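You operate a simulated robot arm through the tools that you are given. There is no shell and no other tool. Be economical: measure what you need, move in short steps, check, and stop when the job is done.

You run a simulated robot arm. Do the job below in one go: nothing can be reset, and whatever is moved stays where it is left.

JOB
Put things in order on the top of the dining table. At the end: the red block is on the white tub (marked "USE NEXT"); the clear glass carafe stands where the jam jar stood; the white coffee pack (marked "STRONG") from the top of the dining table stands where the clear glass carafe stood; the jam jar from the top of the dining table is on the green tray; the beige carton (marked "KEEP DARK") from the top of the dining table is on the teal bowl; whatever was shut is shut again. Leave all else as you found it, and nothing knocked over.
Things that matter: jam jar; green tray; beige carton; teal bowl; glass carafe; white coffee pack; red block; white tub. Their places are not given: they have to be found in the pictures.

Only the result counts: the job must be done as asked and must still hold three seconds after the hand-in. Knocking over, shifting, dropping, spilling or breaking anything else fails it.

ROBOT AND FRAMES
A 7-joint arm with a two-finger parallel gripper, fixed in place. Base frame: the origin is at the foot of the arm, x ahead of it, y to its left, z up; the work surface is at about z = 0. Units: mm, degrees, N and s.
With the tool pointing down near the work surface it reaches from about 220 to 580 mm from the base axis. Its first joint turns from -66.0 to 66.0 degrees. Payload 2.5 kg.
The tool frame sits at the grasp point between the pads (the TCP): z along the fingers, y along the line on which they close. The tips reach 23 mm beyond it. Largest opening 94 mm; finger width 38, thickness 10; the body of the gripper, 54 by 96 mm, starts 39 mm behind the TCP.
Orientation is told as [roll, pitch, yaw] about the base's x, y, z axes, in that order, counted from this pose: with the fingers straight down and closing along the base's y, the tool's x points along the base's -x, its y along +y and its z along -z.

CONTROLS
- The arm moves only by the tool nudge_tool. Its argument "plan" is one flat list of numbers, 6 for each row, row after row: the shift along the tool's x, y, z in mm, then the turn, a rotation vector about the tool's x, y, z in degrees. In form: [dx, dy, dz, wx, wy, wz, dx, dy, dz, wx, wy, wz, ...]. A call has 1 to 8 rows; each row shifts and turns the commanded pose from where the row before left it, along the tool's axes as they then stand. "grip" is the opening, from 0 (shut) to 1 (fully open), set as the call begins (left out, the last holds). Each row takes 0.2 s and may step no farther than 50 mm and 8.6 degrees from the row before; otherwise, or with a gripper value out of range, the whole call is refused. A pose out of reach is approached as far as the arm can. The call stops where the force on the tool passes 40 N (or 10 N more than at its start, if that is more) or the arm is blocked; 0.2 s more then pass. The fingers move at their own pace (about 108 mm/s each) and stop on an object; they squeeze with about 38 N. The grip force told is the motor's: it shows also when the fingers shut on nothing. Time passes only in rows, and 0.2 s behind the last, so rows that do not move let the fingers close. It gives the time, the measured TCP pose, the force on the tool (base axes), the opening and the grip force at its end, in the units of the frame above (readings bear some noise).
- Cameras (640 x 400 px; columns grow to the right, rows downward): "scene" is fixed at [134.8, -422.3, 539.4]; the picture's right is [0.74, -0.67, 0.00], its down [-0.46, -0.51, -0.72] and it looks along [0.48, 0.54, -0.69] (base axes); focal length 261 px, centre (320, 200). "wrist" rides on the gripper at [-39, 0, -44] in the tool frame; the picture's right is [0.00, -1.00, 0.00], its down [0.97, 0.00, -0.24] and it looks along [0.24, 0.00, 0.97] (tool axes); focal length 218 px, centre (320, 200).
- capture(camera): a new picture of that camera. It takes no simulated time.
- locate(camera, pixels): for up to 12 pixels [column, row] of the newest picture of that camera ("zoom" is the newest enlarged one), the place [x, y, z] in the base frame of the surface seen there, good to about 3 mm, but the place of the scene camera against the robot may be out by one fixed shift of up to 18 mm in any direction. It takes no simulated time.
- inspect(camera, box): a new picture of the part [left, top, right, bottom] of that camera's present view, enlarged. It takes no simulated time.
- sign_off(): hands the job in; it is judged then, once.

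Keep the steps short. Do not move on a guess: measure, check each grasp and each placing, and mend mistakes. In all there are 80 turns and 46 pictures (those below and enlarged ones count). Leave the gripper open and the arm clear of the work at the hand-in unless told otherwise, and finish with a single line.

The tools are called after ">>>" as name(argument=value, ...) on one line, values as JSON. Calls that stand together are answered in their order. nudge_tool: Moves the arm, as the interface text tells. Its arguments: {"type":"object","properties":{"plan":{"type":"array","items":{"type":"number"}},"grip":{"type":"number"}},"required":["plan"]} The other tools are called the same way: capture (camera) takes a picture; locate (camera, pixels) gives the place of the surface under pixels of a picture; inspect (camera, box) takes an enlarged picture of a part of a camera's view; sign_off () hands the job in.

At the start:

```text
time: 0.0
ee_pos: [460.2, 30.2, 289.0]
tcp_rot: [-0.1, 0.0, 0.0]
ft_force: [0.4, -0.1, -0.5]
gripper_width: 94.1
grasp_force: 0.1
```

scene: 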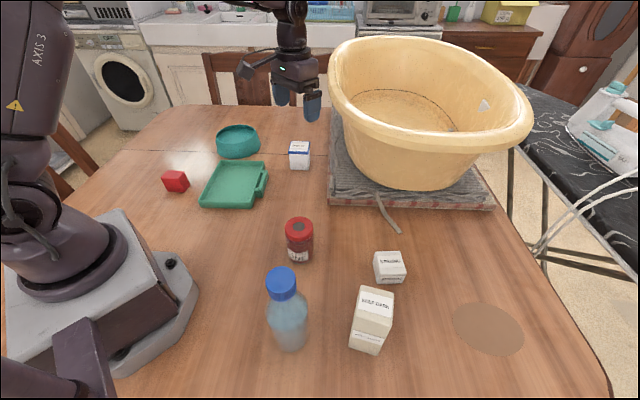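
wrist: 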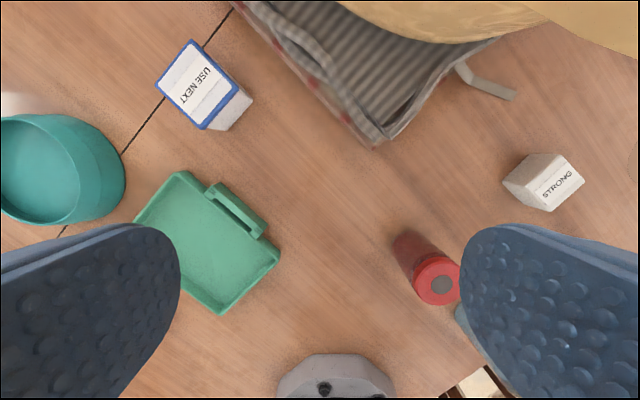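

I see the jar (299,235), carafe (287,315), carton (372,320), STRONG pack (389,266), tub (299,155), red block (175,181), tray (232,185) and bowl (237,140). First I measure them in both cameras.

>>> locate(camera="scene", pixels=[[299, 223], [300, 257], [281, 276], [291, 345], [376, 299], [366, 345], [389, 258], [299, 146], [175, 175], [228, 188], [237, 146], [488, 328]])

>>> locate(camera="wrist", pixels=[[442, 284], [556, 185], [197, 83], [210, 245], [160, 218], [262, 270], [217, 308], [182, 178], [40, 180], [237, 212], [228, 110], [530, 168]])

>>> inspect(camera="scene", box=[240, 200, 440, 370])

>>> inspect(camera="scene", box=[150, 110, 330, 222])

```text
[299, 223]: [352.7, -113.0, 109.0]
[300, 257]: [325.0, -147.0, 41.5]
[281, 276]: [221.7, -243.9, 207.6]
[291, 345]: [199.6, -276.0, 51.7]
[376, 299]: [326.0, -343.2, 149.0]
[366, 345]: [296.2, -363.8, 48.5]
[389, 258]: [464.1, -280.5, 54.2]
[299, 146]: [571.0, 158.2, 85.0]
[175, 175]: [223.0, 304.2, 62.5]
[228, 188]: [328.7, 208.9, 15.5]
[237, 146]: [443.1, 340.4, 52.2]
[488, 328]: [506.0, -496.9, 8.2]
```

```text
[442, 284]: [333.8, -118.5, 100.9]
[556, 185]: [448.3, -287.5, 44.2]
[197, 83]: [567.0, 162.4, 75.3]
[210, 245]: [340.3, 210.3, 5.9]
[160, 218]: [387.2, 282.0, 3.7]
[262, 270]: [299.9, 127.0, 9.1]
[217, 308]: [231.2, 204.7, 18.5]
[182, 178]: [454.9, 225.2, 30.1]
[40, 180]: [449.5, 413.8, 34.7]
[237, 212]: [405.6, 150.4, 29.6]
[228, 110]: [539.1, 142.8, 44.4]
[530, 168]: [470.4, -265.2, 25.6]
```

```text
2.35 times, centred on (340, 285) of scene
```

zoom: 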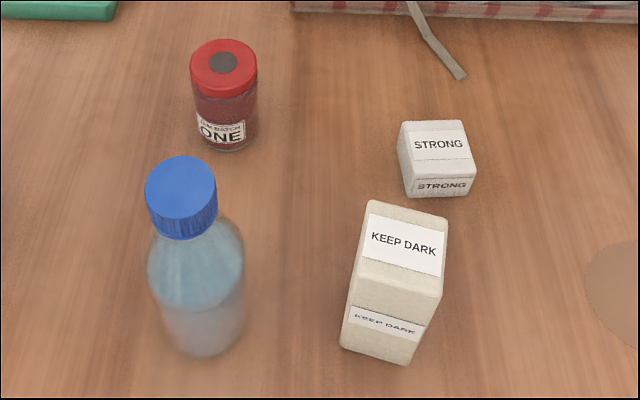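

```text
3.56 times, centred on (240, 166) of scene
```

zoom: 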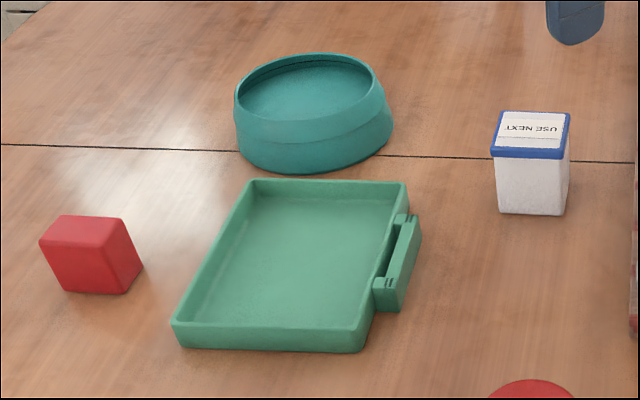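

The wrist camera (robot-true) puts the jar lid centre near (334,-118.5,101). I'll move to hover above the jar at z≈200 and look.

>>> nudge_tool(plan=[31.5, -37.2, 0, 0, 0, 0, 31.5, -37.2, 0, 0, 0, 0, 31.5, -37.2, 0, 0, 0, 0, 31.5, -37.2, 0, 0, 0, 0, 0, 0, 45, 0, 0, 0, 0, 0, 30, 0, 0, 0], grip=1)

>>> capture(camera="wrist")

```text
time: 1.4
ee_pos: [333.7, -116.3, 214.8]
tcp_rot: [-0.1, -0.1, 0.0]
ft_force: [0.0, 0.3, -0.5]
gripper_width: 93.9
grasp_force: 0.0
```

```text
41 pictures are left
```

wrist: 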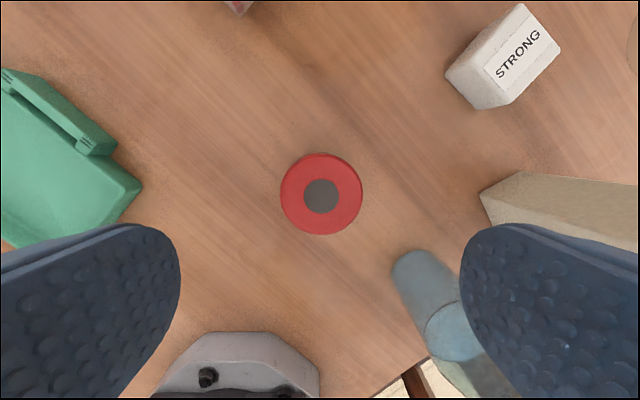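

Lid centred near (321,195), edges 281–363 and 153–236. Measuring it plus STRONG pack's top corners.

>>> locate(camera="wrist", pixels=[[321, 196], [285, 195], [358, 195], [321, 231], [321, 160], [522, 6], [560, 46], [484, 68], [516, 96], [410, 262], [430, 330], [520, 55]])

```text
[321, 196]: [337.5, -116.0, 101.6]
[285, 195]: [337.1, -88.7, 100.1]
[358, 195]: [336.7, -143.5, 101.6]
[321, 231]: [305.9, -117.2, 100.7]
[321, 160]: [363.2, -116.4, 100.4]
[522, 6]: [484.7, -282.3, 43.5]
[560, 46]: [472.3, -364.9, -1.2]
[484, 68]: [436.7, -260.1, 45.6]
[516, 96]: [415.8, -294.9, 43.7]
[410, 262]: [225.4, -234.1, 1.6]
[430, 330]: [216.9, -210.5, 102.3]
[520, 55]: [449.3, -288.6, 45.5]
```

Jar axis is at (336,-116), diameter about 60. I go straight down to TCP z≈68, tips at 45, clear of the lid by 6 mm under the gripper body.

>>> nudge_tool(plan=[-2.5, 0, 40, 0, 0, 0, 0, 0, 40, 0, 0, 0, 0, 0, 40, 0, 0, 0, 0, 0, 24, 0, 0, 0], grip=1)

>>> nudge_tool(plan=[0, 0, 0, 0, 0, 0, 0, 0, 0, 0, 0, 0], grip=0)

```text
time: 2.4
ee_pos: [339.2, -118.2, 69.9]
tcp_rot: [0.0, -0.1, 0.0]
ft_force: [0.3, 0.5, 0.6]
gripper_width: 93.8
grasp_force: 0.0
```

```text
time: 3.0
ee_pos: [338.0, -116.6, 71.5]
tcp_rot: [0.0, 0.0, 0.0]
ft_force: [0.2, 0.6, -0.1]
gripper_width: 62.3
grasp_force: 38.0
```

Gripped (62.3 mm, 38 N). Lifting 100 mm and moving toward the tray, stopping short to view it.

>>> nudge_tool(plan=[0, 0, 40, 0, 0, 0])

```text
time: 3.3
ee_pos: [342.2, -117.6, 63.7]
tcp_rot: [-0.2, -0.6, 0.0]
ft_force: [-1.5, 1.4, 14.3]
gripper_width: 62.4
grasp_force: 38.2
stopped in row 1: the force on the tool passed its limit (the readings are from after the stop); the commanded pose is now the measured one
```

I used the wrong sign: +z is down, so the arm pressed lightly on the jar and stopped on force. Now lifting properly with -z.

>>> nudge_tool(plan=[0, 0, -10, 0, 0, 0, 0, 0, -45, 0, 0, 0, 0, 0, -45, 0, 0, 0])

>>> capture(camera="wrist")

>>> capture(camera="scene")

```text
time: 4.1
ee_pos: [342.2, -116.0, 160.3]
tcp_rot: [0.0, -0.5, 0.0]
ft_force: [0.4, -0.3, -4.3]
gripper_width: 62.0
grasp_force: 38.2
```

```text
40 pictures are left
```

wrist: 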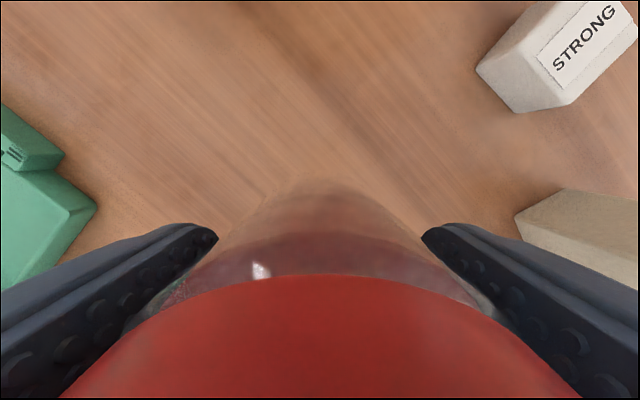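

```text
39 pictures are left
```

scene: 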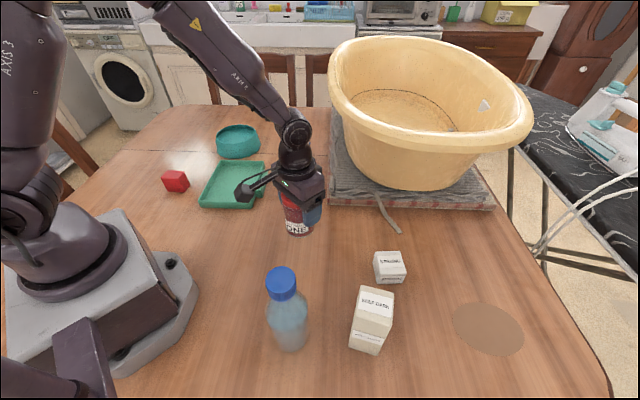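

Jar is held upright, bottom around z 97. From the first wrist picture I calculate the tray corners at about (320,97), (461,228), (224,205) and (394,306), so its centre is ≈(345,208). Moving there.

>>> nudge_tool(plan=[0, 40.5, 0, 0, 0, 0, 0, 40.5, 0, 0, 0, 0, 0, 40.5, 0, 0, 0, 0, 0, 40.5, 0, 0, 0, 0, 0, 40.5, 0, 0, 0, 0, 0, 40.5, 0, 0, 0, 0, 0, 40.5, 0, 0, 0, 0, 0, 40, 0, 0, 0, 0])

>>> capture(camera="wrist")

>>> inspect(camera="scene", box=[150, 110, 330, 222])

```text
time: 5.9
ee_pos: [338.6, 205.7, 160.6]
tcp_rot: [-0.2, -0.6, 0.0]
ft_force: [0.0, 0.0, -4.2]
gripper_width: 62.1
grasp_force: 37.4
```

```text
38 pictures are left
```

wrist: 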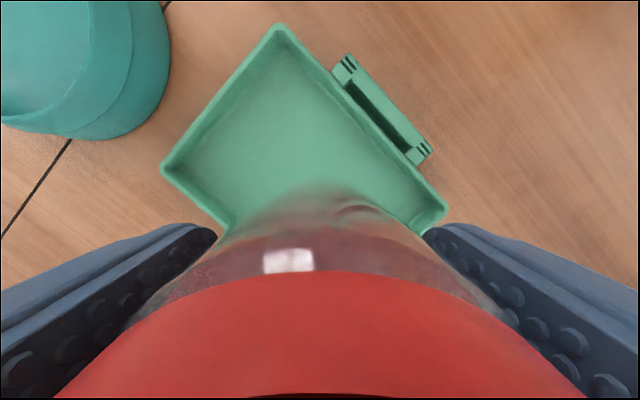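

```text
3.56 times, centred on (240, 166) of scene
```

zoom: 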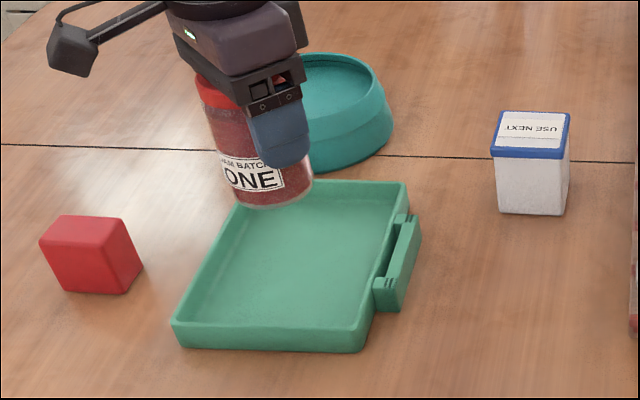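

Measuring the visible tray corners and bowl.

>>> locate(camera="wrist", pixels=[[281, 29], [165, 168], [441, 209], [281, 70], [280, 130], [270, 45], [100, 30], [60, 30], [125, 40], [150, 60], [90, 100], [50, 60]])

```text
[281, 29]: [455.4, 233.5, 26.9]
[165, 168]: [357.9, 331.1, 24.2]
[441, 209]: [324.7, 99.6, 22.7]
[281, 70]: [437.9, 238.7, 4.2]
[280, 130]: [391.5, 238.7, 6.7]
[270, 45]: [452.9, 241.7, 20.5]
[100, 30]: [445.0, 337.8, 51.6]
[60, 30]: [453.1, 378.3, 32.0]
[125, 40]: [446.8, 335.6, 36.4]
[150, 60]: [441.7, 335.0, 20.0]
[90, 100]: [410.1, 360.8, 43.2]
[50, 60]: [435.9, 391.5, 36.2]
```

Tray centre ≈(341,215), floor z≈5. Shifting 8 mm in y and lowering to just above the floor.

>>> nudge_tool(plan=[0, 8, 40, 0, 0, 0, 0, 0, 38, 0, 0, 0, 0, 0, 4, 0, 0, 0, 0, 0, 2, 0, 0, 0])

>>> nudge_tool(plan=[0, 0, 2, 0, 0, 0, 0, 0, 2, 0, 0, 0])

```text
time: 6.9
ee_pos: [339.3, 214.1, 78.8]
tcp_rot: [-0.2, -0.6, 0.1]
ft_force: [0.6, -0.4, -4.0]
gripper_width: 62.1
grasp_force: 38.2
```

```text
time: 7.5
ee_pos: [340.4, 214.2, 74.0]
tcp_rot: [-0.3, -0.7, 0.1]
ft_force: [-0.4, -0.6, -3.2]
gripper_width: 62.2
grasp_force: 38.4
```

Force is still only the jar's weight (about -4 N). Stepping down 1 mm at a time.

>>> nudge_tool(plan=[0, 0, 1.5, 0, 0, 0, 0, 0, 1, 0, 0, 0, 0, 0, 1, 0, 0, 0])

```text
time: 8.3
ee_pos: [340.6, 214.9, 70.8]
tcp_rot: [-0.2, -0.6, 0.0]
ft_force: [0.5, 0.1, -4.1]
gripper_width: 62.2
grasp_force: 38.3
```

>>> nudge_tool(plan=[0, 0, 1, 0, 0, 0, 0, 0, 1, 0, 0, 0, 0, 0, 1, 0, 0, 0])

```text
time: 9.0
ee_pos: [341.6, 214.9, 69.1]
tcp_rot: [-0.2, -0.6, 0.1]
ft_force: [-1.7, -1.4, 6.9]
gripper_width: 62.1
grasp_force: 38.4
stopped in row 3: the force on the tool passed its limit (the readings are from after the stop); the commanded pose is now the measured one
```

Contact is felt (upward force), so the jar stands on the tray. Opening and rising.

>>> nudge_tool(plan=[0, 0, 0, 0, 0, 0, 0, 0, 0, 0, 0, 0], grip=1)

>>> nudge_tool(plan=[0, 0, -40, 0, 0, 0, 0, 0, -50, 0, 0, 0, 0, 0, -50, 0, 0, 0, 0, 0, -20, 0, 0, 0])

>>> capture(camera="wrist")

```text
time: 9.6
ee_pos: [342.2, 214.1, 69.3]
tcp_rot: [-0.2, -0.6, 0.1]
ft_force: [-2.9, -3.3, 11.9]
gripper_width: 93.7
grasp_force: 0.1
```

```text
time: 10.6
ee_pos: [343.7, 214.0, 228.8]
tcp_rot: [-0.3, -0.5, 0.0]
ft_force: [-0.5, 0.3, 0.2]
gripper_width: 94.1
grasp_force: 0.0
```

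```text
36 pictures are left
```

wrist: 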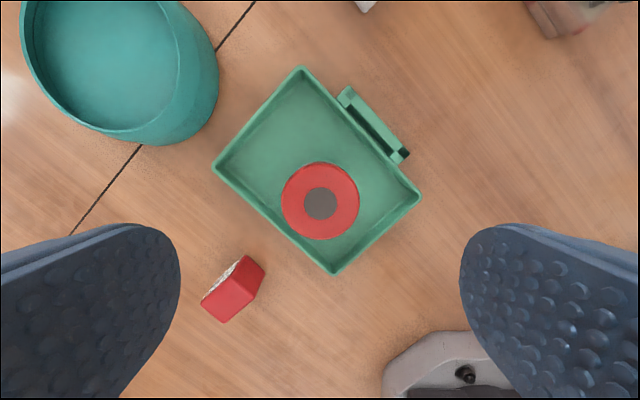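

The jar stands upright inside the tray. Next the red block, near (235,290). Measuring it and the bowl rim.

>>> locate(camera="wrist", pixels=[[244, 258], [263, 269], [212, 300], [222, 320], [258, 284], [228, 305], [230, 275], [215, 60], [30, 55], [120, 135], [110, 60], [320, 203]])

>>> inspect(camera="wrist", box=[190, 240, 280, 330])

```text
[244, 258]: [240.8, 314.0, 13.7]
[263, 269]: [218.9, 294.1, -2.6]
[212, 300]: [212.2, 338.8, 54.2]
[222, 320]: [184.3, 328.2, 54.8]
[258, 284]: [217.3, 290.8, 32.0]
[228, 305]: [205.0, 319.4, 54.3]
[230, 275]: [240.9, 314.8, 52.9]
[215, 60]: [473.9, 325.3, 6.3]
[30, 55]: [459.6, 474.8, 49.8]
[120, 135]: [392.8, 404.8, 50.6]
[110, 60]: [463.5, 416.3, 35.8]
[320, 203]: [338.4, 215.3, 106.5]
```

```text
4.44 times, centred on (235, 285) of wrist
```

zoom: 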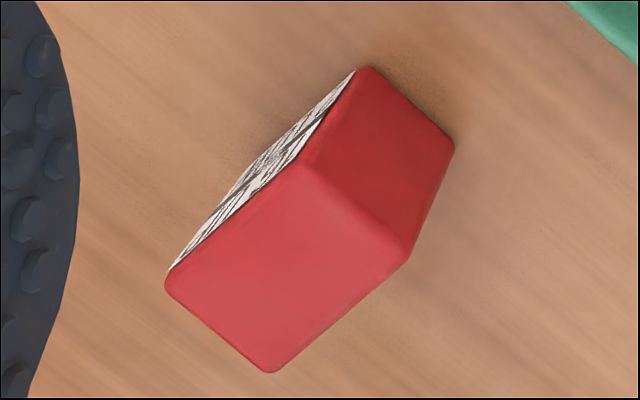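

Block top face corners in the zoom: (305,168), (405,252), (268,368), (170,278). Measuring those.

>>> locate(camera="zoom", pixels=[[302, 176], [398, 255], [268, 360], [177, 278], [287, 268]])

```text
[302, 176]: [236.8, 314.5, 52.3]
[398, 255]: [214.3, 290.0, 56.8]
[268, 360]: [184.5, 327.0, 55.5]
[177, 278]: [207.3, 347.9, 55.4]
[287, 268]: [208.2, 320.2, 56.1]
```

Block top is about 37 × 48 mm, centre (211,320), long axis at about 131°. I'll yaw +41° to close along the long axis and hover above at z≈150.

>>> nudge_tool(plan=[0, 0, 0, 0, 0, -8.3, 0, 0, 0, 0, 0, -8.3, 0, 0, 0, 0, 0, -8.3, 0, 0, 0, 0, 0, -8.3, 0, 0, 0, 0, 0, -8.2], grip=1)

>>> nudge_tool(plan=[7.1, 41.4, 0, 0, 0, 0, 7.1, 41.4, 0, 0, 0, 0, 7.1, 41.4, 0, 0, 0, 0, 7.1, 41.4, 0, 0, 0, 0, 0, 0, 40, 0, 0, 0, 0, 0, 40, 0, 0, 0])

>>> capture(camera="wrist")

```text
time: 11.8
ee_pos: [340.2, 215.0, 226.7]
tcp_rot: [-0.5, -0.2, 41.6]
ft_force: [-0.7, 0.0, -0.4]
gripper_width: 94.1
grasp_force: 0.1
```

```text
time: 13.2
ee_pos: [209.0, 322.3, 152.0]
tcp_rot: [-0.5, -0.4, 41.5]
ft_force: [0.0, 1.7, 1.1]
gripper_width: 94.0
grasp_force: 0.2
```

```text
34 pictures are left
```

wrist: 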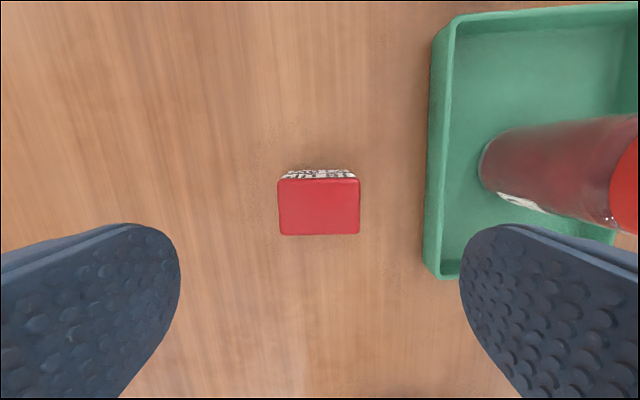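

Aligned well. Checking the block's top face for the fore-aft offset.

>>> locate(camera="wrist", pixels=[[284, 184], [354, 184], [284, 230], [354, 230], [319, 207], [430, 150]])

```text
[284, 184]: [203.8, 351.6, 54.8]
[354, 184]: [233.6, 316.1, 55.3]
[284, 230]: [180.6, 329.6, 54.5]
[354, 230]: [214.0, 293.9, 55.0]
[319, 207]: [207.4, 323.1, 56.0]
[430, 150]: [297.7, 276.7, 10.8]
```

Centre (208,323) matches the TCP. Going down to z≈34 and closing.

>>> nudge_tool(plan=[0, 0, 40, 0, 0, 0, 0, 0, 40, 0, 0, 0, 0, 0, 30, 0, 0, 0, 0, 0, 7, 0, 0, 0])

>>> nudge_tool(plan=[0, 0, 0, 0, 0, 0, 0, 0, 0, 0, 0, 0, 0, 0, 0, 0, 0, 0], grip=0)

>>> nudge_tool(plan=[0, 0, -45, 0, 0, 0, 0, 0, -45, 0, 0, 0, 0, 0, -45, 0, 0, 0, 0, 0, -40, 0, 0, 0])

```text
time: 14.2
ee_pos: [210.4, 319.1, 30.2]
tcp_rot: [-0.6, -0.3, 41.6]
ft_force: [0.0, -0.7, -1.0]
gripper_width: 93.8
grasp_force: 0.0
```

```text
time: 15.0
ee_pos: [210.8, 319.6, 29.3]
tcp_rot: [-0.5, -0.3, 41.5]
ft_force: [0.2, 0.4, -0.1]
gripper_width: 55.6
grasp_force: 37.5
```

```text
time: 16.0
ee_pos: [206.8, 321.3, 207.7]
tcp_rot: [-0.5, -0.2, 41.4]
ft_force: [0.5, 1.0, -0.9]
gripper_width: 55.6
grasp_force: 38.4
```

Block held (55.6 mm). Carrying it at z≈207 toward the tub, stopping short to look.

>>> nudge_tool(plan=[-16.5, -42.4, 0, 0, 0, 0, -16.5, -42.4, 0, 0, 0, 0, -16.5, -42.4, 0, 0, 0, 0, -16.5, -42.4, 0, 0, 0, 0, -16.5, -42.4, 0, 0, 0, 0, -16.5, -42.4, 0, 0, 0, 0, -16.5, -42.4, 0, 0, 0, 0])

>>> capture(camera="wrist")

```text
time: 17.6
ee_pos: [491.7, 172.6, 207.4]
tcp_rot: [-0.5, -0.1, 41.5]
ft_force: [-0.1, -0.5, -1.0]
gripper_width: 55.6
grasp_force: 38.0
```

```text
33 pictures are left
```

wrist: 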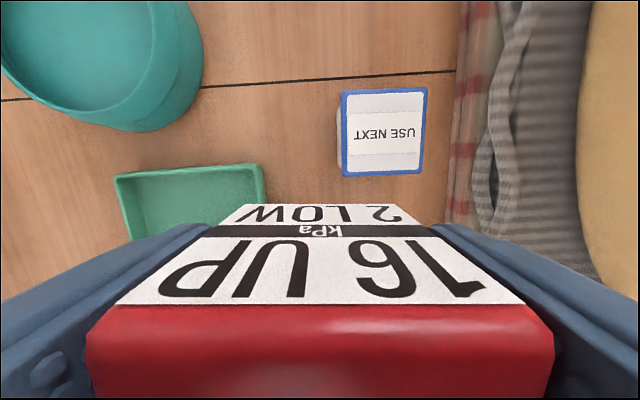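

The tub is aligned with the tool. Measuring its lid corners, and the fabric/board edge on the right.

>>> locate(camera="wrist", pixels=[[345, 97], [424, 92], [420, 170], [346, 173], [384, 133], [458, 130], [475, 110], [500, 130], [580, 130]])

```text
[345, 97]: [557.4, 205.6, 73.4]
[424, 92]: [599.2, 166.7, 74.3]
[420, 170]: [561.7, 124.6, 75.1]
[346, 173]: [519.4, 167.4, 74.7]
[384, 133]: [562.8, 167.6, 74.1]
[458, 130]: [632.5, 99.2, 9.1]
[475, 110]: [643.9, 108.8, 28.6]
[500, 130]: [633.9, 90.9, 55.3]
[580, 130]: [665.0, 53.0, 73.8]
```

Tub lid centre is (559,166), z≈74.5, about 58 mm square. I check the basin rim's clearance before going in.

>>> capture(camera="scene")

>>> locate(camera="scene", pixels=[[333, 75], [336, 100], [345, 125], [360, 150], [333, 130], [299, 146]])

```text
32 pictures are left
```

scene: 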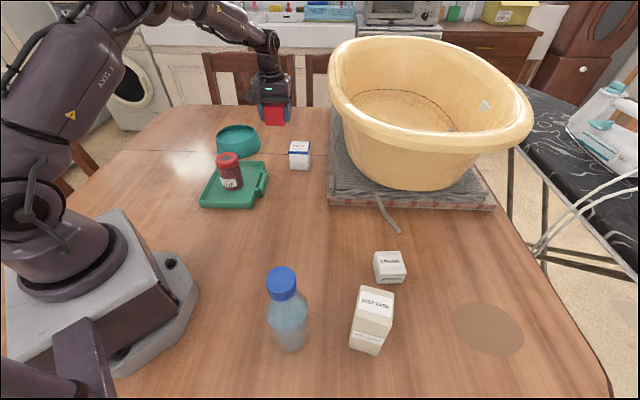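

```text
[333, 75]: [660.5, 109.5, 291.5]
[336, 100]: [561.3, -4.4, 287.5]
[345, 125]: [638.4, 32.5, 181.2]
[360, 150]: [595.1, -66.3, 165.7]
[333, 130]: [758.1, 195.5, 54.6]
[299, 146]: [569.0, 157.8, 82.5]
```

Rim is ~113 mm from the tub along the closing axis, which clears the gripper. Moving over the tub at the same height to test reach.

>>> nudge_tool(plan=[-23.2, -24.9, 0, 0, 0, 0, -23.2, -24.9, 0, 0, 0, 0, 0, 0, 40, 0, 0, 0, 0, 0, 0, 0, 0, 0])

```text
time: 18.6
ee_pos: [559.1, 163.7, 170.7]
tcp_rot: [-0.5, -0.3, 41.4]
ft_force: [-0.7, -0.1, -1.0]
gripper_width: 55.7
grasp_force: 37.8
```

Reached. Lowering to about 112.

>>> nudge_tool(plan=[0, 0, 40, 0, 0, 0, 0, 0, 16, 0, 0, 0, 0, 0, 0, 0, 0, 0])

>>> nudge_tool(plan=[0, 0, 1.5, 0, 0, 0, 0, 0, 1.5, 0, 0, 0, 0, 0, 1, 0, 0, 0, 0, 0, 1, 0, 0, 0])

>>> capture(camera="wrist")

```text
time: 19.4
ee_pos: [559.5, 164.1, 113.7]
tcp_rot: [-0.4, -0.3, 41.4]
ft_force: [-0.2, -0.6, -0.1]
gripper_width: 55.9
grasp_force: 38.5
```

```text
time: 20.4
ee_pos: [560.4, 166.4, 109.0]
tcp_rot: [-0.5, -0.2, 41.6]
ft_force: [0.6, 0.6, -1.7]
gripper_width: 55.9
grasp_force: 37.9
```

```text
31 pictures are left
```

wrist: 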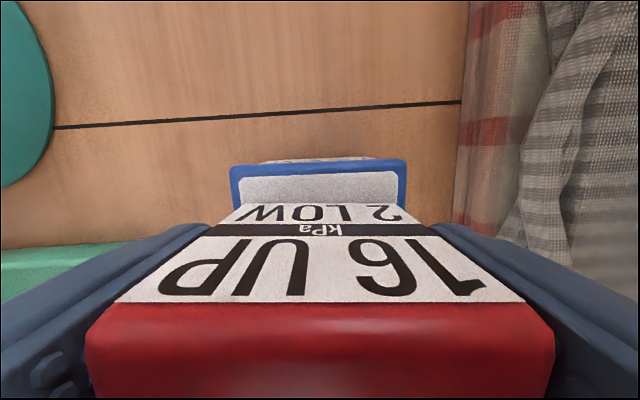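

Well centred. Lowering 1 mm at a time until contact.

>>> nudge_tool(plan=[0, 0, 1, 0, 0, 0, 0, 0, 1, 0, 0, 0, 0, 0, 1, 0, 0, 0, 0, 0, 1, 0, 0, 0])

```text
time: 21.4
ee_pos: [562.1, 167.9, 106.4]
tcp_rot: [-0.5, -0.4, 41.5]
ft_force: [-3.2, -1.8, 10.0]
gripper_width: 55.6
grasp_force: 38.0
```

Contact (10 N). Releasing and rising.

>>> nudge_tool(plan=[0, 0, 0, 0, 0, 0, 0, 0, 0, 0, 0, 0], grip=1)

>>> nudge_tool(plan=[0, 0, -40, 0, 0, 0, 0, 0, -40, 0, 0, 0, 0, 0, -40, 0, 0, 0])

>>> capture(camera="wrist")

```text
time: 22.0
ee_pos: [561.1, 167.4, 103.6]
tcp_rot: [-0.5, -0.4, 41.5]
ft_force: [-0.3, -1.2, -0.4]
gripper_width: 94.0
grasp_force: 0.1
```

```text
time: 22.8
ee_pos: [561.0, 168.1, 225.4]
tcp_rot: [-0.5, -0.3, 41.4]
ft_force: [0.8, -0.9, 0.8]
gripper_width: 94.2
grasp_force: 0.0
```

```text
30 pictures are left
```

wrist: 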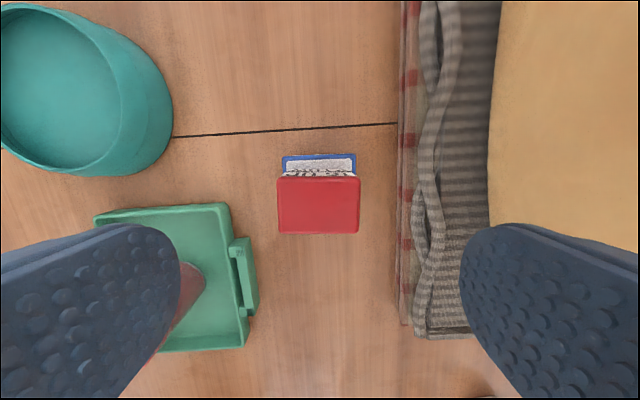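

Block sits on the tub. Measuring the bowl rim from here.

>>> locate(camera="wrist", pixels=[[60, 12], [95, 45], [115, 80], [117, 120], [103, 155], [80, 172], [45, 165], [10, 140], [60, 90], [30, 60], [90, 120], [60, 130]])

>>> locate(camera="scene", pixels=[[216, 138], [238, 126], [259, 137], [240, 157], [238, 140], [228, 135], [248, 145]])

```text
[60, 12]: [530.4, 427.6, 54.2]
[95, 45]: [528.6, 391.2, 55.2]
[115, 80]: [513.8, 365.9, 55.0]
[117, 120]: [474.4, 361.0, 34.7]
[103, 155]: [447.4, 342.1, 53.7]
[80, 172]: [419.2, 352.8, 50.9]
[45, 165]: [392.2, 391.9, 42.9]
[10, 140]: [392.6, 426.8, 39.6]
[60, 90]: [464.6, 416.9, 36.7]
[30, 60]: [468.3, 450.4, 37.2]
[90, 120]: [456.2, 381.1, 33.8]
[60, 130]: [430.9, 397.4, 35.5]
```

```text
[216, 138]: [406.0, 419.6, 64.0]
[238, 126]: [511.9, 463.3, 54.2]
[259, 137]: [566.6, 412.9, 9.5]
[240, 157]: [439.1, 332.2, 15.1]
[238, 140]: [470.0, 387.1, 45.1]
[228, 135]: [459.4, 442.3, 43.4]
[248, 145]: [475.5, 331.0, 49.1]
```

Bowl fits a circle centred (462,408), rim R≈70 z≈54, floor z≈35. That's 616 mm out, so I test the reach empty at (450,397), z≈150.

>>> nudge_tool(plan=[-11.4, 40.9, 0, 0, 0, 0, -11.4, 40.9, 0, 0, 0, 0, -11.4, 40.9, 0, 0, 0, 0, -11.4, 40.9, 0, 0, 0, 0, -11.4, 40.9, 0, 0, 0, 0, -11.4, 40.9, 0, 0, 0, 0, 0, 0, 37, 0, 0, 0, 0, 0, 37, 0, 0, 0])

>>> capture(camera="wrist")

```text
time: 24.6
ee_pos: [449.4, 400.2, 147.5]
tcp_rot: [-0.5, -0.2, 41.5]
ft_force: [-0.3, -0.1, -0.9]
gripper_width: 94.0
grasp_force: 0.0
out of reach, approached as far as the arm can: row 6, 7
```

```text
29 pictures are left
```

wrist: 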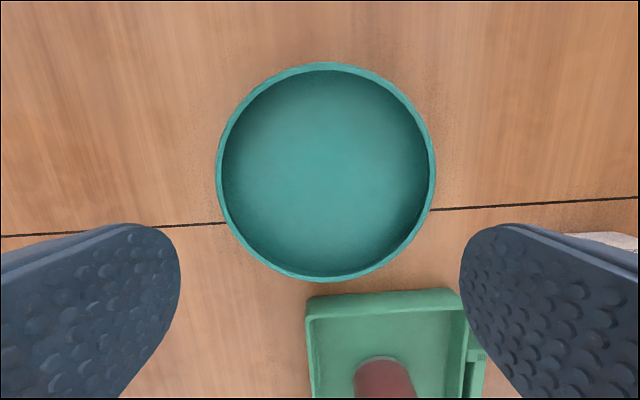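

Reachable at z≈150. Measuring the bowl accurately from overhead.

>>> locate(camera="wrist", pixels=[[219, 172], [432, 172], [325, 66], [325, 277], [325, 170], [250, 170], [400, 170], [325, 110], [325, 235], [370, 360]])

```text
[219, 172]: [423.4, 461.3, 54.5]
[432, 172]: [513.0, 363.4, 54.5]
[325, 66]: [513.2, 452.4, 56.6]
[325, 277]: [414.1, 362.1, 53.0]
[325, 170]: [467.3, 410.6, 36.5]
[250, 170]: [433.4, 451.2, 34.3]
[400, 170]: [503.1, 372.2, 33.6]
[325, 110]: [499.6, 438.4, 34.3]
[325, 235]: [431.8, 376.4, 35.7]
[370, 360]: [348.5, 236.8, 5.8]
```

Bowl centre (466,410), R≈66, floor z≈35. Now I back off inward and up, then turn yaw back to 0, on the way to the carafe.

>>> nudge_tool(plan=[42, 0, -22, 0, 0, 0, 42, 0, -22, 0, 0, 0, 42, 0, -22, 0, 0, 0, 42, 0, -22, 0, 0, 0, 42, 0, -22, 0, 0, 0, 0, 0, -25, 0, 0, 8.3])

>>> nudge_tool(plan=[0, 0, 0, 0, 0, 8.3, 0, 0, 0, 0, 0, 8.3, 0, 0, 0, 0, 0, 8.3, 0, 0, 0, 0, 0, 8.2])

```text
time: 26.0
ee_pos: [442.7, 391.4, 262.2]
tcp_rot: [-0.5, -0.3, 33.1]
ft_force: [-0.4, -0.1, -0.2]
gripper_width: 94.0
grasp_force: 0.1
out of reach, approached as far as the arm can: row 1, 2, 3, 4, 5, 6
```

```text
time: 27.0
ee_pos: [441.7, 392.9, 262.2]
tcp_rot: [-0.1, -0.6, -0.1]
ft_force: [-0.2, 0.7, 0.9]
gripper_width: 94.1
grasp_force: 0.0
```

The arm rose but did not retract. Trying a small retract now: -x and -y.

>>> nudge_tool(plan=[20, -20, 0, 0, 0, 0, 20, -20, 0, 0, 0, 0])

```text
time: 27.6
ee_pos: [403.6, 351.0, 262.9]
tcp_rot: [-0.1, -0.7, -0.1]
ft_force: [0.3, 0.8, -0.7]
gripper_width: 93.9
grasp_force: 0.1
```

Working again. Travelling to about (300,100) at z≈290.

>>> nudge_tool(plan=[17, -42, -4, 0, 0, 0, 17, -42, -4, 0, 0, 0, 17, -42, -4, 0, 0, 0, 17, -42, -4, 0, 0, 0, 17, -42, -4, 0, 0, 0, 17, -42, -4, 0, 0, 0, 0, -48, 0, 0, 0, 0, 0, -48, 0, 0, 0, 0])

>>> nudge_tool(plan=[7, -42, 0, 0, 0, 0, 7, -42, 0, 0, 0, 0, 7, -42, 0, 0, 0, 0, 7, -42, 0, 0, 0, 0, 7, -42, 0, 0, 0, 0])

>>> capture(camera="wrist")

```text
time: 29.4
ee_pos: [302.2, 5.0, 284.9]
tcp_rot: [-0.1, -0.6, 0.1]
ft_force: [0.0, 0.6, -0.3]
gripper_width: 94.2
grasp_force: 0.1
```

```text
time: 30.6
ee_pos: [269.9, -206.0, 286.8]
tcp_rot: [-0.2, -0.7, 0.1]
ft_force: [0.0, -0.3, -0.2]
gripper_width: 93.8
grasp_force: 0.1
```

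```text
28 pictures are left
```

wrist: 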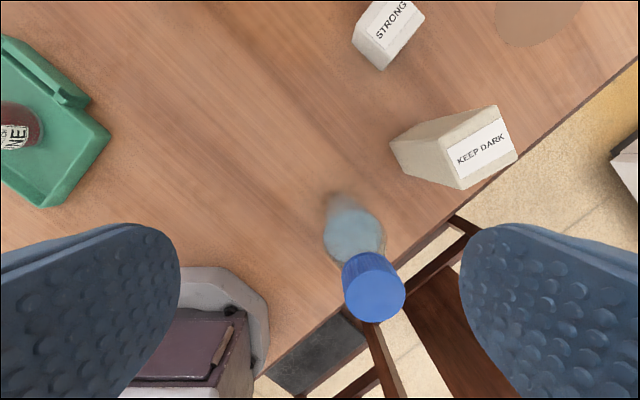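

Cap centre ≈(375,290). Measuring cap, carafe body, and carton.

>>> locate(camera="wrist", pixels=[[375, 292], [348, 295], [401, 295], [375, 315], [375, 268], [340, 225], [335, 200], [498, 108], [516, 153], [460, 186], [450, 145], [485, 148]])

>>> inspect(camera="wrist", box=[300, 170, 440, 340])

```text
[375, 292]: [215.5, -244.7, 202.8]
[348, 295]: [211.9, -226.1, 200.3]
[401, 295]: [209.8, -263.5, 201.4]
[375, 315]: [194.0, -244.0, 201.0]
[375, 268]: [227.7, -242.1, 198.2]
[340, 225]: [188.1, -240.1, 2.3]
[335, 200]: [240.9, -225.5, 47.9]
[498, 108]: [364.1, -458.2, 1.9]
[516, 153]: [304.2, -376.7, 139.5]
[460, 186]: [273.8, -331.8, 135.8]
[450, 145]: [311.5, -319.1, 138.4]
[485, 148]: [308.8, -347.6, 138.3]
```

```text
2.35 times, centred on (370, 255) of wrist
```

zoom: 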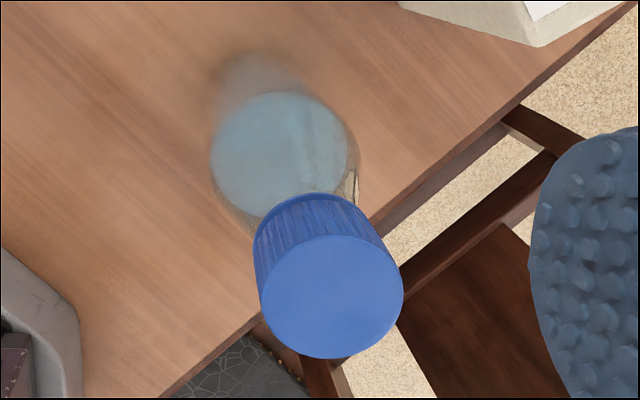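

Cap axis (211,-244.7), top z≈201, diameter 42, cap side roughly z 168–201. I go above it and down to TCP z≈190 so tips stay on the cap.

>>> nudge_tool(plan=[29.5, -19.4, 0, 0, 0, 0, 29.5, -19.4, 0, 0, 0, 0, 0, 0, 40, 0, 0, 0, 0, 0, 0, 0, 0, 0])

>>> capture(camera="wrist")

```text
time: 31.6
ee_pos: [212.2, -244.5, 246.3]
tcp_rot: [-0.2, -0.6, 0.1]
ft_force: [0.2, -1.0, -0.2]
gripper_width: 94.0
grasp_force: 0.1
```

```text
26 pictures are left
```

wrist: 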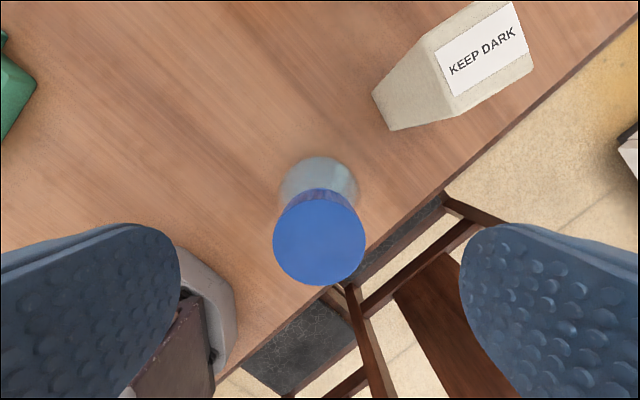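

Cap is centred between the fingers. Quick check of its position.

>>> locate(camera="wrist", pixels=[[319, 238], [278, 238], [360, 238], [319, 280], [319, 196], [452, 70], [380, 110]])

>>> nudge_tool(plan=[0, 0, 40, 0, 0, 0, 0, 0, 16, 0, 0, 0, 0, 0, 0, 0, 0, 0])

```text
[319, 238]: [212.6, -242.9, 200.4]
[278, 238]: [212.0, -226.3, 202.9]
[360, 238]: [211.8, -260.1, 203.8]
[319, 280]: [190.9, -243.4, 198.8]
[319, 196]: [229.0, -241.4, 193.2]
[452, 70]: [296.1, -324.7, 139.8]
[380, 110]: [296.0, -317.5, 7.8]
```

```text
time: 32.4
ee_pos: [210.8, -244.7, 189.4]
tcp_rot: [-0.1, -0.7, 0.2]
ft_force: [0.6, -0.1, 0.1]
gripper_width: 94.1
grasp_force: 0.1
```

Axis ≈(211.5,-243.5) confirmed. Closing on the cap.

>>> nudge_tool(plan=[0, 0, 0, 0, 0, 0, 0, 0, 0, 0, 0, 0, 0, 0, 0, 0, 0, 0], grip=0)

>>> nudge_tool(plan=[0, 0, -10, 0, 0, 0, 0, 0, -20, 0, 0, 0])

>>> capture(camera="scene")

```text
time: 33.2
ee_pos: [210.4, -245.2, 190.0]
tcp_rot: [0.0, -0.7, 0.1]
ft_force: [0.5, 1.8, 0.4]
gripper_width: 40.1
grasp_force: 38.2
```

```text
time: 33.8
ee_pos: [210.6, -243.8, 222.5]
tcp_rot: [-0.1, -0.5, 0.1]
ft_force: [-0.1, 0.8, -6.2]
gripper_width: 40.0
grasp_force: 37.7
```

```text
25 pictures are left
```

scene: 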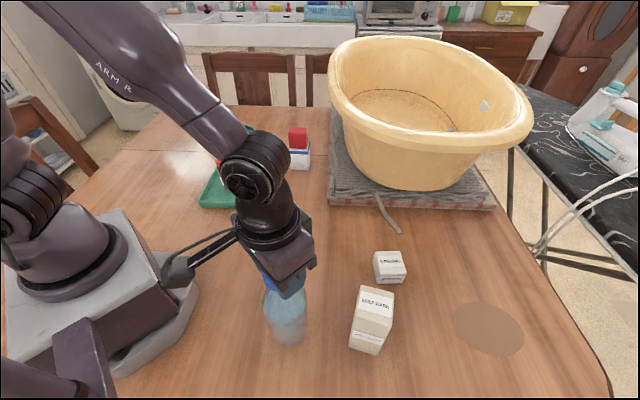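

The carafe hangs upright, weight ~6 N. Carrying to the jar's place (336,-116).

>>> nudge_tool(plan=[-15, 15, 0, 0, 0, 0, -20, 20.5, 0, 0, 0, 0, -20, 20.5, 0, 0, 0, 0, -20, 20.5, 0, 0, 0, 0, -20, 20.5, 0, 0, 0, 0, -15, 15.5, 0, 0, 0, 0, -15, 15.5, 0, 0, 0, 0, 0, 0, 0, 0, 0, 0])

```text
time: 35.6
ee_pos: [332.5, -114.9, 220.9]
tcp_rot: [-0.2, -0.5, 0.1]
ft_force: [-0.1, 0.4, -6.7]
gripper_width: 40.1
grasp_force: 38.2
```

Lowering close to the table.

>>> nudge_tool(plan=[0, 0, 18, 0, 0, 0, 0, 0, 6, 0, 0, 0, 0, 0, 0, 0, 0, 0])

>>> nudge_tool(plan=[0, 0, 1.5, 0, 0, 0, 0, 0, 1.5, 0, 0, 0, 0, 0, 1, 0, 0, 0])

```text
time: 36.4
ee_pos: [332.5, -115.1, 197.5]
tcp_rot: [-0.1, -0.6, 0.1]
ft_force: [0.2, 0.6, -6.4]
gripper_width: 40.0
grasp_force: 37.4
```

```text
time: 37.2
ee_pos: [334.6, -115.7, 195.2]
tcp_rot: [-0.2, -0.5, 0.1]
ft_force: [-0.7, -0.4, -7.6]
gripper_width: 39.9
grasp_force: 37.8
```

Adjusting +1.5 mm in x and continuing down in small steps.

>>> nudge_tool(plan=[-1.5, 0, 1, 0, 0, 0, 0, 0, 1, 0, 0, 0, 0, 0, 1, 0, 0, 0, 0, 0, 1, 0, 0, 0])

```text
time: 38.2
ee_pos: [336.8, -115.6, 189.4]
tcp_rot: [-0.2, -0.6, 0.1]
ft_force: [-1.6, -0.9, 1.5]
gripper_width: 40.2
grasp_force: 38.2
```

Weight is taken off, so it touches. A half millimetre more, then release.

>>> nudge_tool(plan=[0, 0, 0.5, 0, 0, 0])

>>> nudge_tool(plan=[0, 0, 0, 0, 0, 0, 0, 0, 0, 0, 0, 0], grip=1)

>>> nudge_tool(plan=[0, 0, -40, 0, 0, 0, 0, 0, -40, 0, 0, 0])

>>> capture(camera="wrist")

```text
time: 38.6
ee_pos: [337.5, -116.3, 190.3]
tcp_rot: [-0.2, -0.6, 0.1]
ft_force: [-3.3, -1.1, 10.3]
gripper_width: 39.9
grasp_force: 37.6
```

```text
time: 39.2
ee_pos: [337.0, -115.4, 189.0]
tcp_rot: [-0.2, -0.7, 0.0]
ft_force: [-0.5, -0.3, 0.1]
gripper_width: 94.2
grasp_force: 0.1
```

```text
time: 39.8
ee_pos: [335.9, -117.2, 266.4]
tcp_rot: [-0.2, -0.6, 0.0]
ft_force: [0.2, 0.4, 0.0]
gripper_width: 93.9
grasp_force: 0.1
```

```text
24 pictures are left
```

wrist: 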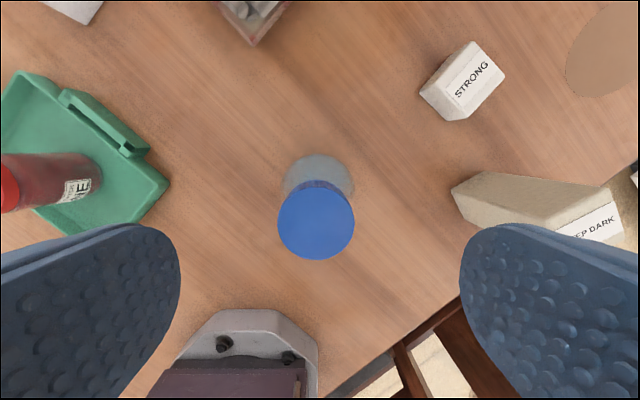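

Carafe stands at the jar's place. Now to the STRONG pack near (450,-288): hover and look.

>>> nudge_tool(plan=[-22.8, -34.4, 0, 0, 0, 0, -22.8, -34.4, 0, 0, 0, 0, -22.8, -34.4, 0, 0, 0, 0, -22.8, -34.4, 0, 0, 0, 0, -22.8, -34.4, 0, 0, 0, 0, 0, 0, 45, 0, 0, 0, 0, 0, 45, 0, 0, 0])

>>> capture(camera="wrist")

```text
time: 41.4
ee_pos: [451.8, -285.7, 181.0]
tcp_rot: [-0.2, -0.6, 0.1]
ft_force: [-0.1, -0.6, 1.7]
gripper_width: 94.0
grasp_force: 0.1
```

```text
23 pictures are left
```

wrist: 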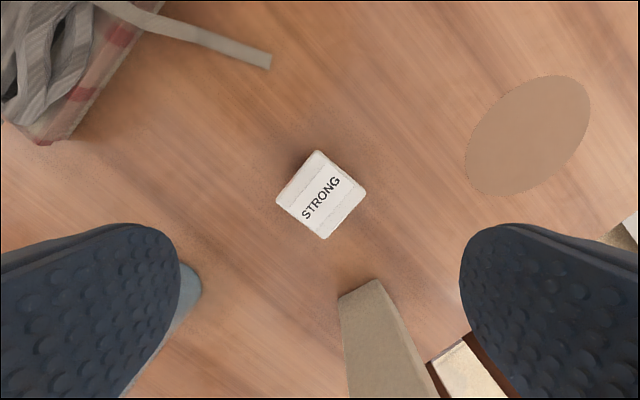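

Pack top corners at about (319,150), (366,190), (325,239), (277,201). Measuring, and the nearby carton.

>>> locate(camera="wrist", pixels=[[319, 155], [361, 190], [325, 234], [282, 201], [321, 195], [342, 296], [378, 281], [395, 300]])

```text
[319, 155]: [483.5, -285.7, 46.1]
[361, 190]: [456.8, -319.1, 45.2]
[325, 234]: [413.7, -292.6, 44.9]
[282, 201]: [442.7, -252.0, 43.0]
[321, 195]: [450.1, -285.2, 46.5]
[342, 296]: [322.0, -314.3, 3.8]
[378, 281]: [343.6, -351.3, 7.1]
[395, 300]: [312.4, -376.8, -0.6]
```

Pack centre (449,-287.5), top z≈45, sides about 53.5° and 143.5°. Yawing -36.5°, then checking.

>>> nudge_tool(plan=[2, -1.5, 0, 0, 0, 8.3, 0, 0, 0, 0, 0, 8.3, 0, 0, 0, 0, 0, 8.3, 0, 0, 0, 0, 0, 8.3, 0, 0, 20, 0, 0, 3.3, 0, 0, 40, 0, 0, 0, 0, 0, 0, 0, 0, 0])

>>> capture(camera="wrist")

```text
time: 43.0
ee_pos: [448.0, -289.2, 121.1]
tcp_rot: [0.1, -0.6, -36.6]
ft_force: [0.3, 0.3, -0.1]
gripper_width: 93.9
grasp_force: 0.0
```

```text
22 pictures are left
```

wrist: 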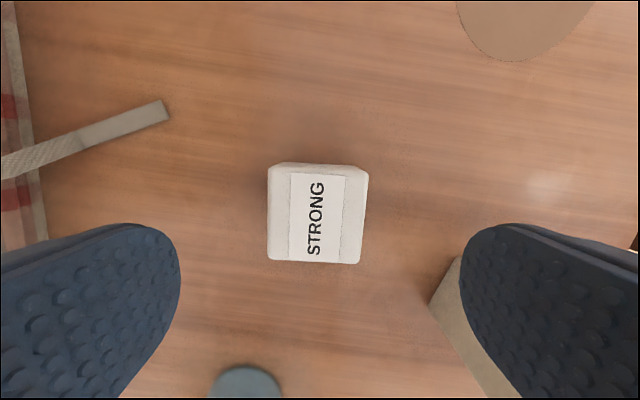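

Aligned. Confirming centre before descending.

>>> locate(camera="wrist", pixels=[[274, 176], [360, 178], [354, 256], [273, 254], [316, 216]])

>>> nudge_tool(plan=[0, 0, 40, 0, 0, 0, 0, 0, 40, 0, 0, 0, 0, 0, 13, 0, 0, 0, 0, 0, 0, 0, 0, 0])

```text
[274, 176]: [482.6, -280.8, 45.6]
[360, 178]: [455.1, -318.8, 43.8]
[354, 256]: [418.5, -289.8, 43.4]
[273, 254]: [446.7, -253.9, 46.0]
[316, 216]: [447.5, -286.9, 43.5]
```

```text
time: 44.0
ee_pos: [449.3, -290.0, 27.5]
tcp_rot: [0.3, -0.6, -36.4]
ft_force: [0.8, 0.4, -0.6]
gripper_width: 94.0
grasp_force: 0.0
```

Good. Closing and lifting.

>>> nudge_tool(plan=[0, 0, 0, 0, 0, 0, 0, 0, 0, 0, 0, 0, 0, 0, 0, 0, 0, 0], grip=0)

>>> nudge_tool(plan=[0, 0, -45, 0, 0, 0, 0, 0, -45, 0, 0, 0, 0, 0, -45, 0, 0, 0, 0, 0, -45, 0, 0, 0, 0, 0, -10, 0, 0, 0])

```text
time: 44.8
ee_pos: [450.8, -291.2, 28.2]
tcp_rot: [0.2, -0.6, -36.4]
ft_force: [0.0, 0.0, 0.1]
gripper_width: 57.4
grasp_force: 38.4
```

```text
time: 46.0
ee_pos: [448.5, -287.4, 217.0]
tcp_rot: [0.1, -0.6, -36.4]
ft_force: [-0.3, 0.4, 0.2]
gripper_width: 57.4
grasp_force: 38.2
```

Held (57 mm). Carrying to the carafe's old place (211.5,-244).

>>> nudge_tool(plan=[36.3, -17.6, 0, 0, 0, 0, 36.3, -17.6, 0, 0, 0, 0, 36.3, -17.6, 0, 0, 0, 0, 36.3, -17.6, 0, 0, 0, 0, 36.3, -17.6, 0, 0, 0, 0, 36.2, -17.7, 0, 0, 0, 0, 0, 0, 0, 0, 0, 0])

>>> capture(camera="wrist")

```text
time: 47.6
ee_pos: [207.8, -245.2, 213.0]
tcp_rot: [0.3, -0.6, -36.3]
ft_force: [1.0, 0.0, -1.4]
gripper_width: 57.3
grasp_force: 37.9
```

```text
21 pictures are left
```

wrist: 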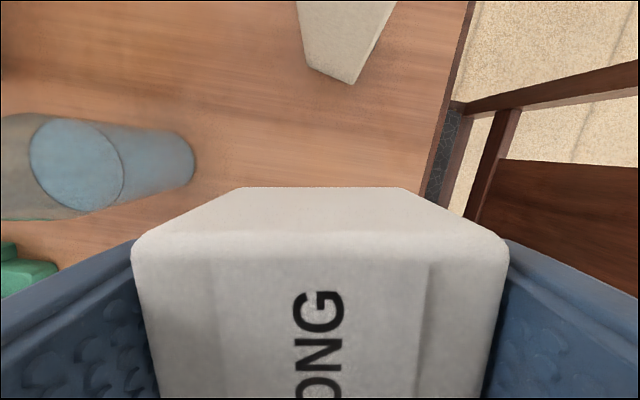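

Descending over the spot.

>>> nudge_tool(plan=[0, 0, 45, 0, 0, 0, 0, 0, 45, 0, 0, 0, 0, 0, 45, 0, 0, 0, 0, 0, 40, 0, 0, 0, 0, 0, 0, 0, 0, 0])

```text
time: 48.8
ee_pos: [212.3, -244.8, 37.1]
tcp_rot: [0.1, -0.6, -36.4]
ft_force: [-0.1, 0.3, 0.8]
gripper_width: 57.4
grasp_force: 37.7
```

Position (212,-245) is right. Lowering the last millimetres.

>>> nudge_tool(plan=[0, 0, 3, 0, 0, 0, 0, 0, 2, 0, 0, 0, 0, 0, 1, 0, 0, 0, 0, 0, 1, 0, 0, 0, 0, 0, 1, 0, 0, 0])

```text
time: 50.0
ee_pos: [212.7, -244.7, 32.6]
tcp_rot: [0.3, -0.6, -36.4]
ft_force: [0.0, -0.6, -0.2]
gripper_width: 57.4
grasp_force: 38.5
```

>>> nudge_tool(plan=[0, 0, 1, 0, 0, 0, 0, 0, 1, 0, 0, 0, 0, 0, 1, 0, 0, 0])

```text
time: 50.8
ee_pos: [213.7, -245.7, 29.4]
tcp_rot: [0.2, -0.5, -36.4]
ft_force: [-0.4, -0.4, -0.7]
gripper_width: 57.5
grasp_force: 38.7
```

>>> nudge_tool(plan=[0, 0, 1, 0, 0, 0, 0, 0, 1, 0, 0, 0])

```text
time: 51.4
ee_pos: [212.9, -245.3, 27.8]
tcp_rot: [0.1, -0.7, -36.4]
ft_force: [-1.9, 1.6, 26.6]
gripper_width: 57.6
grasp_force: 38.1
```

Firm contact. Backing 0.5 mm, releasing and rising.

>>> nudge_tool(plan=[0, 0, -0.7, 0, 0, 0])

>>> nudge_tool(plan=[0, 0, 0, 0, 0, 0, 0, 0, 0, 0, 0, 0], grip=1)

>>> nudge_tool(plan=[0, 0, -40, 0, 0, 0, 0, 0, -45, 0, 0, 0, 0, 0, -45, 0, 0, 0, 0, 0, -45, 0, 0, 0, 0, 0, -45, 0, 0, 0])

>>> capture(camera="wrist")

```text
time: 51.8
ee_pos: [213.7, -246.2, 27.8]
tcp_rot: [0.2, -0.7, -36.5]
ft_force: [1.3, -3.4, 10.4]
gripper_width: 57.5
grasp_force: 38.3
```

```text
time: 52.4
ee_pos: [211.8, -244.5, 26.8]
tcp_rot: [0.2, -0.5, -36.4]
ft_force: [-0.6, -0.1, -0.1]
gripper_width: 94.1
grasp_force: 0.0
```

```text
time: 53.6
ee_pos: [209.2, -241.5, 249.7]
tcp_rot: [0.1, -0.5, -36.5]
ft_force: [-0.6, 0.6, 0.5]
gripper_width: 94.1
grasp_force: 0.0
```

```text
20 pictures are left
```

wrist: 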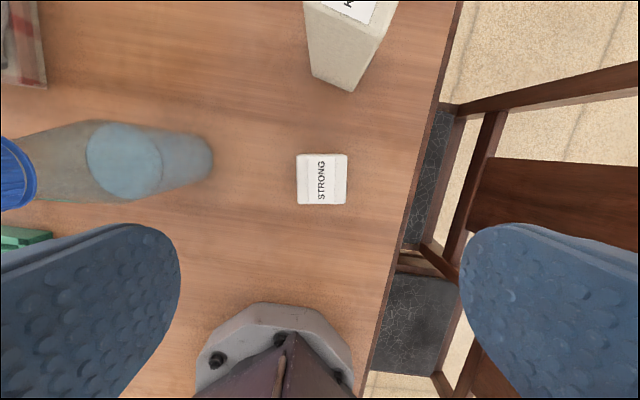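

Pack stands at the carafe's former place. Now to the carton: hovering around (307,-346).

>>> nudge_tool(plan=[-35, -6.1, 0, 0, 0, 0, -35, -6.1, 0, 0, 0, 0, -35, -6.1, 0, 0, 0, 0, -35, -6.1, 0, 0, 0, 0, 0, 0, 0, 0, 0, 0])

>>> capture(camera="wrist")

```text
time: 54.8
ee_pos: [308.9, -350.7, 248.3]
tcp_rot: [0.1, -0.4, -36.4]
ft_force: [1.0, 0.0, 0.3]
gripper_width: 94.3
grasp_force: 0.0
```

```text
19 pictures are left
```

wrist: 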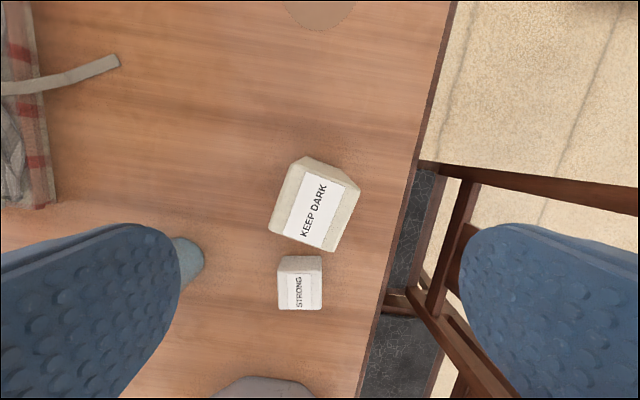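

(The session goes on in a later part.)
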